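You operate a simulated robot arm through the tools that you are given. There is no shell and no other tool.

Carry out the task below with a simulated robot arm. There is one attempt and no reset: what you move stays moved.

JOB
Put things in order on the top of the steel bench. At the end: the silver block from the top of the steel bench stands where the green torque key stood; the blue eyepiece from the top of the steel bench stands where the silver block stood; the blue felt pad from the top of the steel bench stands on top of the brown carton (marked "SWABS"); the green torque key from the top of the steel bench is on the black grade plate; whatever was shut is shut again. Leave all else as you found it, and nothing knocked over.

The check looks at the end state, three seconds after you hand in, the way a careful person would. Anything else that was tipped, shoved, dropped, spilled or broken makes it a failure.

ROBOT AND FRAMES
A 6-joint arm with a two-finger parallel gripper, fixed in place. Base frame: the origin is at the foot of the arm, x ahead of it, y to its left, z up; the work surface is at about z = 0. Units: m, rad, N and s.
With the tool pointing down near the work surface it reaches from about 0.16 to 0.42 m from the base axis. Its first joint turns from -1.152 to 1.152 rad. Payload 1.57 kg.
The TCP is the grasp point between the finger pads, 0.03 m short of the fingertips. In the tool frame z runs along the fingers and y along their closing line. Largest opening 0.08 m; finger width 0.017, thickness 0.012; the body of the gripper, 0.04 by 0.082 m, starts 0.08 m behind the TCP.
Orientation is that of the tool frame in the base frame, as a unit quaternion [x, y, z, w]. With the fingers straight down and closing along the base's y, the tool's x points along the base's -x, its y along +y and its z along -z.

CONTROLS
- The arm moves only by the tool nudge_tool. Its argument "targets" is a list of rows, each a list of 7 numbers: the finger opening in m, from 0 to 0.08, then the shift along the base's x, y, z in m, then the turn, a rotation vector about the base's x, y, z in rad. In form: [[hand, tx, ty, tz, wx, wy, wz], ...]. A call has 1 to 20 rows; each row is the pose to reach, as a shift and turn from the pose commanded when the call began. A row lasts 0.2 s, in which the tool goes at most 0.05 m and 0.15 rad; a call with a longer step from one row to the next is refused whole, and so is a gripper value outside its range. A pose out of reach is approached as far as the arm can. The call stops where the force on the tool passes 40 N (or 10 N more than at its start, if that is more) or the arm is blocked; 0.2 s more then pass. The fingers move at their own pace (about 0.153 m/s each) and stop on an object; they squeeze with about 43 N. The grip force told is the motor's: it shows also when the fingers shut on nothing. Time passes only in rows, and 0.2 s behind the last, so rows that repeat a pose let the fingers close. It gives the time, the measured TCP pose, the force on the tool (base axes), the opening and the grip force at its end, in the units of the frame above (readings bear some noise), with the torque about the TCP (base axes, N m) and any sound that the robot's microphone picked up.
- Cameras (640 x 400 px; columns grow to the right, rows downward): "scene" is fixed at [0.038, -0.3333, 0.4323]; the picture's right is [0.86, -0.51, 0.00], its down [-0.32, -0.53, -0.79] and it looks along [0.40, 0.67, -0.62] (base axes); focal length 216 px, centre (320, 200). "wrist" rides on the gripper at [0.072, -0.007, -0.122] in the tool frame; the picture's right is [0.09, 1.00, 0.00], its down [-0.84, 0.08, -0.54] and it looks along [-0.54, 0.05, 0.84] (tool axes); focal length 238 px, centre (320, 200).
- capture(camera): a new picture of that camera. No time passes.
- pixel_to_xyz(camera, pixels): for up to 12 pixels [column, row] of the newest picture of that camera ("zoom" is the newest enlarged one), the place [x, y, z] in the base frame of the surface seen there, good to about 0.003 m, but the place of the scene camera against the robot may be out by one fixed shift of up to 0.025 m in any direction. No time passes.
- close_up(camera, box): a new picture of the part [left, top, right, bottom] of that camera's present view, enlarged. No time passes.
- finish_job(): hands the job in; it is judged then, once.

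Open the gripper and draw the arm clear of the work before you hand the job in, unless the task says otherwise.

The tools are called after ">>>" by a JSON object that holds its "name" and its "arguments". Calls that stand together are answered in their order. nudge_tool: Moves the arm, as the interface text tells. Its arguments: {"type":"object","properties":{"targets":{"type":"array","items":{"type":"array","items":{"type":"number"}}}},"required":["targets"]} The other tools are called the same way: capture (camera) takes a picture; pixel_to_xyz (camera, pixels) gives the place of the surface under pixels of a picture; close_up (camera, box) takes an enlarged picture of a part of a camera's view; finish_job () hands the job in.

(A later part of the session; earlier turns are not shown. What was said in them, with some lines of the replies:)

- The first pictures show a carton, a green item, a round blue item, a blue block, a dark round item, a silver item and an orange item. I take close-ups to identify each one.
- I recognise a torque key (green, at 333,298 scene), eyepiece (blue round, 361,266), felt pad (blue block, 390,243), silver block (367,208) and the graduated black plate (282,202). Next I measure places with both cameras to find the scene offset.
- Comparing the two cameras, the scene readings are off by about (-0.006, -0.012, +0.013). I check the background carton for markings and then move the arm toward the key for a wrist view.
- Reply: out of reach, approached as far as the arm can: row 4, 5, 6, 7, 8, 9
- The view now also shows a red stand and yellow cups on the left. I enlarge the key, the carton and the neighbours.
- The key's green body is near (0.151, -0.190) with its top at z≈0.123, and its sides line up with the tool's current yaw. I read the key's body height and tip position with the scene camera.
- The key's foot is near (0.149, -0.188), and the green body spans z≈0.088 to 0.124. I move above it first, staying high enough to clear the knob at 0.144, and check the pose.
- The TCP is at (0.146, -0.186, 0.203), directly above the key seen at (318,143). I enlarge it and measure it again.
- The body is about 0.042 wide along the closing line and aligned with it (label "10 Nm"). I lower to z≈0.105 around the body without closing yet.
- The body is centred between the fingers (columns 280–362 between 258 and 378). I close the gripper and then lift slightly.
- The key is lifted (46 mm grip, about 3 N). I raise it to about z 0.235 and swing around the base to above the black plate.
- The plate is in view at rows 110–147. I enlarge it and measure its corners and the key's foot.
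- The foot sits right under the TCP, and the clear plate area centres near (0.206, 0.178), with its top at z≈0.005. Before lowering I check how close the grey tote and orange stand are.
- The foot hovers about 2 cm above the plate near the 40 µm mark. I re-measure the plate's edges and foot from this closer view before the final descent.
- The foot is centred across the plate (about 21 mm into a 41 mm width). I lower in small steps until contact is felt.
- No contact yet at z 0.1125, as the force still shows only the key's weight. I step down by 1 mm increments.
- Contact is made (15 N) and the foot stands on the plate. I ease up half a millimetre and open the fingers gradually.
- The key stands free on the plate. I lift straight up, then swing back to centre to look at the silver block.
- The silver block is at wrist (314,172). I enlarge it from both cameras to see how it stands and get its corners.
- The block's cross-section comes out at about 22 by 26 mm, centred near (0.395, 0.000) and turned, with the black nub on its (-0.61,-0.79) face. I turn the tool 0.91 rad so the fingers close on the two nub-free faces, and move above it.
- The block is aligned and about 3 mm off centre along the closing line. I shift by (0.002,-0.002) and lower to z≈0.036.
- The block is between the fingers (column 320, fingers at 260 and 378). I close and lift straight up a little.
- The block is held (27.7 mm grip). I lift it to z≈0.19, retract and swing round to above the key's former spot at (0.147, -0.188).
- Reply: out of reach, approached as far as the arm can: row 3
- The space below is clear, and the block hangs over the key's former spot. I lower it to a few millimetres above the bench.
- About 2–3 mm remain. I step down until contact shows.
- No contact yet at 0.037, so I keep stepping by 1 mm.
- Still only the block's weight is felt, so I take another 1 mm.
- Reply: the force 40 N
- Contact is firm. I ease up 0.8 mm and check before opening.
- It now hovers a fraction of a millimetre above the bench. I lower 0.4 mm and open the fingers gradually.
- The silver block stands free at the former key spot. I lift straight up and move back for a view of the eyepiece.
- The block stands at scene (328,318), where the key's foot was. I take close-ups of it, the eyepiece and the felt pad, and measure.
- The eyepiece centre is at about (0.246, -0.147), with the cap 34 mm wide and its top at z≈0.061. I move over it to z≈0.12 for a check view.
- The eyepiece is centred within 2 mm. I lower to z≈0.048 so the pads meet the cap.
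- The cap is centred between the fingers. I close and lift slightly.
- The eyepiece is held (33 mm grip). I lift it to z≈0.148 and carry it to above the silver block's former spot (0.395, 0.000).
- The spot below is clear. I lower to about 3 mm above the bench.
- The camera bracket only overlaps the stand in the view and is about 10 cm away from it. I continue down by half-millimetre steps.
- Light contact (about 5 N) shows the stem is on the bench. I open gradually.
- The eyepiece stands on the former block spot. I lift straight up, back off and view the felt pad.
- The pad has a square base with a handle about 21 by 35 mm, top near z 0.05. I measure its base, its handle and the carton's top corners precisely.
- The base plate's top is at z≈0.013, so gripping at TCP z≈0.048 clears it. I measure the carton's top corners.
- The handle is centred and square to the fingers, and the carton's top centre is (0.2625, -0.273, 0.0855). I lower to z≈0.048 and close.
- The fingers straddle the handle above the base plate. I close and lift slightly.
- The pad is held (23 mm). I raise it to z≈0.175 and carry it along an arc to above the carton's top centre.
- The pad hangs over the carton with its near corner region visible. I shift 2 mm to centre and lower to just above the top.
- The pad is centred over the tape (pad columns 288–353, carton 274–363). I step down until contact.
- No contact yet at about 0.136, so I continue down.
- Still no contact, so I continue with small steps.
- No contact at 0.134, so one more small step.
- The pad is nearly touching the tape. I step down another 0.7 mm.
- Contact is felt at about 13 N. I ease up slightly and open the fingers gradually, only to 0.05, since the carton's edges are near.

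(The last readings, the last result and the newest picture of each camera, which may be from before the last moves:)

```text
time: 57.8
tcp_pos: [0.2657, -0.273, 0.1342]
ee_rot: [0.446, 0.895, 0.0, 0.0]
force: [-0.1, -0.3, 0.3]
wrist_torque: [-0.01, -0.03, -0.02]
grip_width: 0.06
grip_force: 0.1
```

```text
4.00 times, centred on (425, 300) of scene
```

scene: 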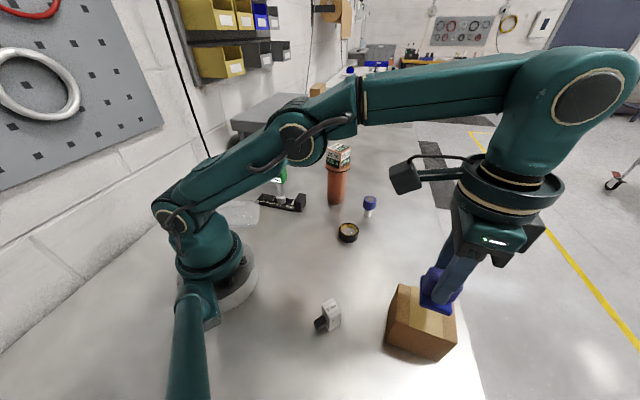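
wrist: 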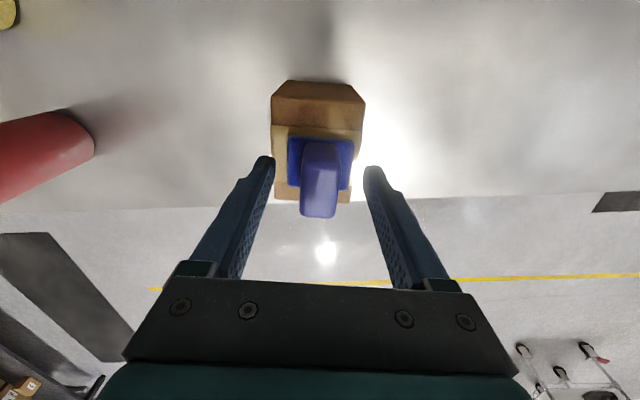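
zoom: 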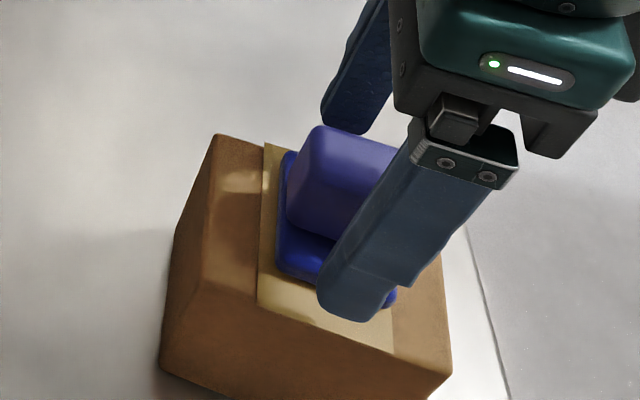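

The pad stands alone on the carton. I lift straight up, then draw the arm back toward its starting pose.

>>> {"name": "nudge_tool", "arguments": {"targets": [[0.06, 0, 0, 0.02, 0, 0, 0], [0.06, 0, 0, 0.043, 0, 0, 0], [0.07, -0.03, 0.03, 0.055, 0, 0, 0], [0.08, -0.05, 0.06, 0.075, 0, 0, 0.1], [0.08, -0.055, 0.1, 0.09, 0, 0, 0.2], [0.08, -0.045, 0.14, 0.1, 0, 0, 0.33], [0.08, -0.03, 0.18, 0.1, 0, 0, 0.46], [0.08, -0.01, 0.215, 0.1, 0, 0, 0.59], [0.08, 0.012, 0.234, 0.1, 0, 0, 0.72], [0.08, 0.012, 0.234, 0.1, 0, 0, 0.85], [0.08, 0.012, 0.234, 0.1, 0, 0, 0.92], [0.08, 0.012, 0.234, 0.1, 0, 0, 0.92]]}}

>>> {"name": "capture", "arguments": {"camera": "scene"}}

>>> {"name": "capture", "arguments": {"camera": "wrist"}}

>>> {"name": "close_up", "arguments": {"camera": "scene", "box": [300, 230, 480, 370]}}

>>> {"name": "close_up", "arguments": {"camera": "scene", "box": [230, 130, 410, 260]}}

```text
time: 60.4
tcp_pos: [0.2771, -0.0397, 0.2347]
ee_rot: [0.001, 1.0, 0.0, -0.001]
force: [-0.4, -0.2, -0.4]
wrist_torque: [0.0, -0.02, 0.03]
grip_width: 0.08
grip_force: 0.1
```

```text
taken
```

scene: 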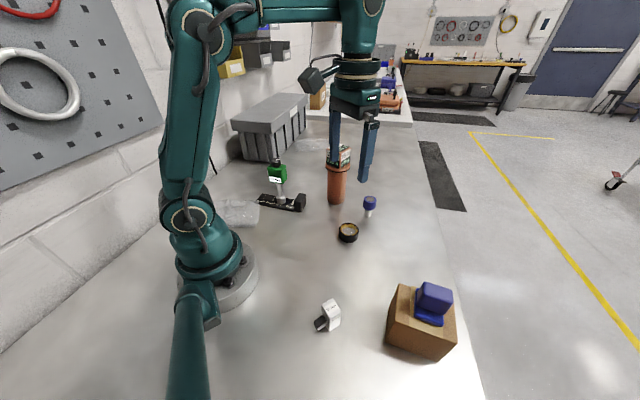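

```text
taken
```

wrist: 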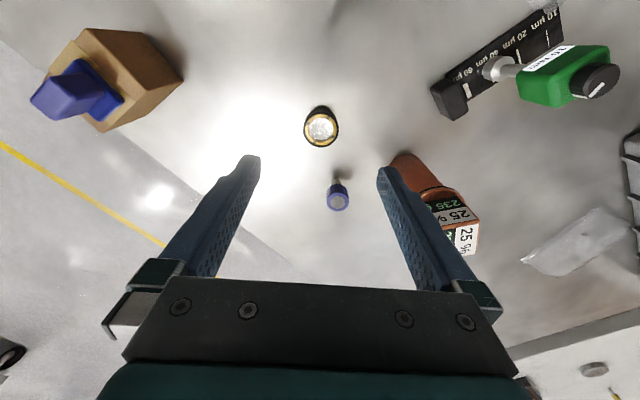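

```text
2.86 times, centred on (390, 300) of scene
```

zoom: 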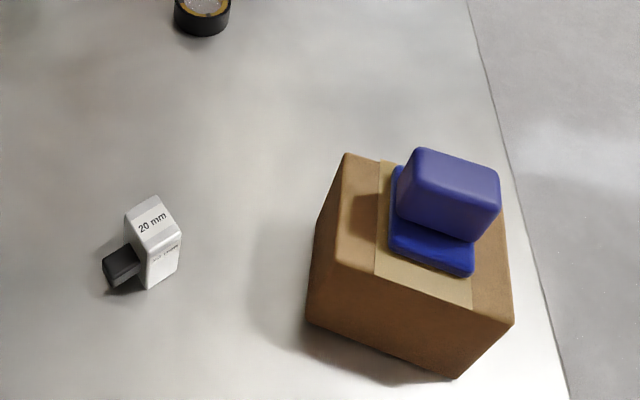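

```text
3.08 times, centred on (320, 195) of scene
```

zoom: 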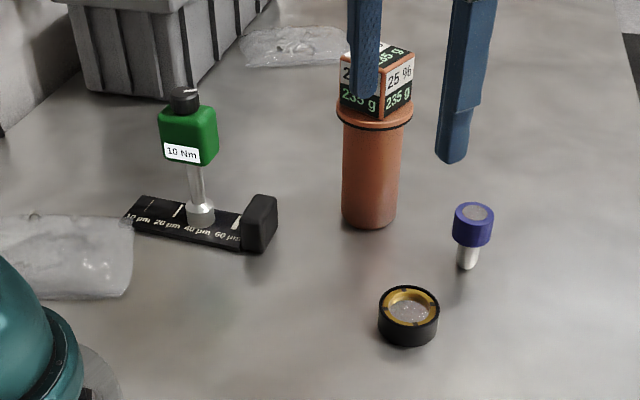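

All four items are standing where asked: key on the plate, silver block at (328,318), eyepiece at (369,205) and pad on the carton at (433,300). The carton, lens ring, stand and bag are unmoved, the gripper is open and the arm is clear. I hand in.

>>> {"name": "finish_job", "arguments": {}}

```text
The job is handed in.
```

All four items are where you asked, and I've handed the job in. I don't have the check's result.

- **Green torque key:** it stands on the black grade plate, centred across its width near the 40 µm mark.
- **Silver block:** it stands where the key stood, within a few millimetres by my readings. It is turned about 50° from its original direction.
- **Blue eyepiece:** it stands where the silver block stood, also within a few millimetres.
- **Blue felt pad:** it stands on top of the brown carton, on the tape and roughly centred.

**Carton marking:** I never saw the "SWABS" marking. No face I could see carried it, so I used the only brown carton within reach.

Nothing was opened, so nothing needed shutting again. In the last pictures nothing was knocked over. The lens ring, orange stand, plastic bag and carton look unmoved. The red stand and yellow cups were outside that last view, but the arm didn't touch them. The gripper is open and the arm is back near its starting pose.
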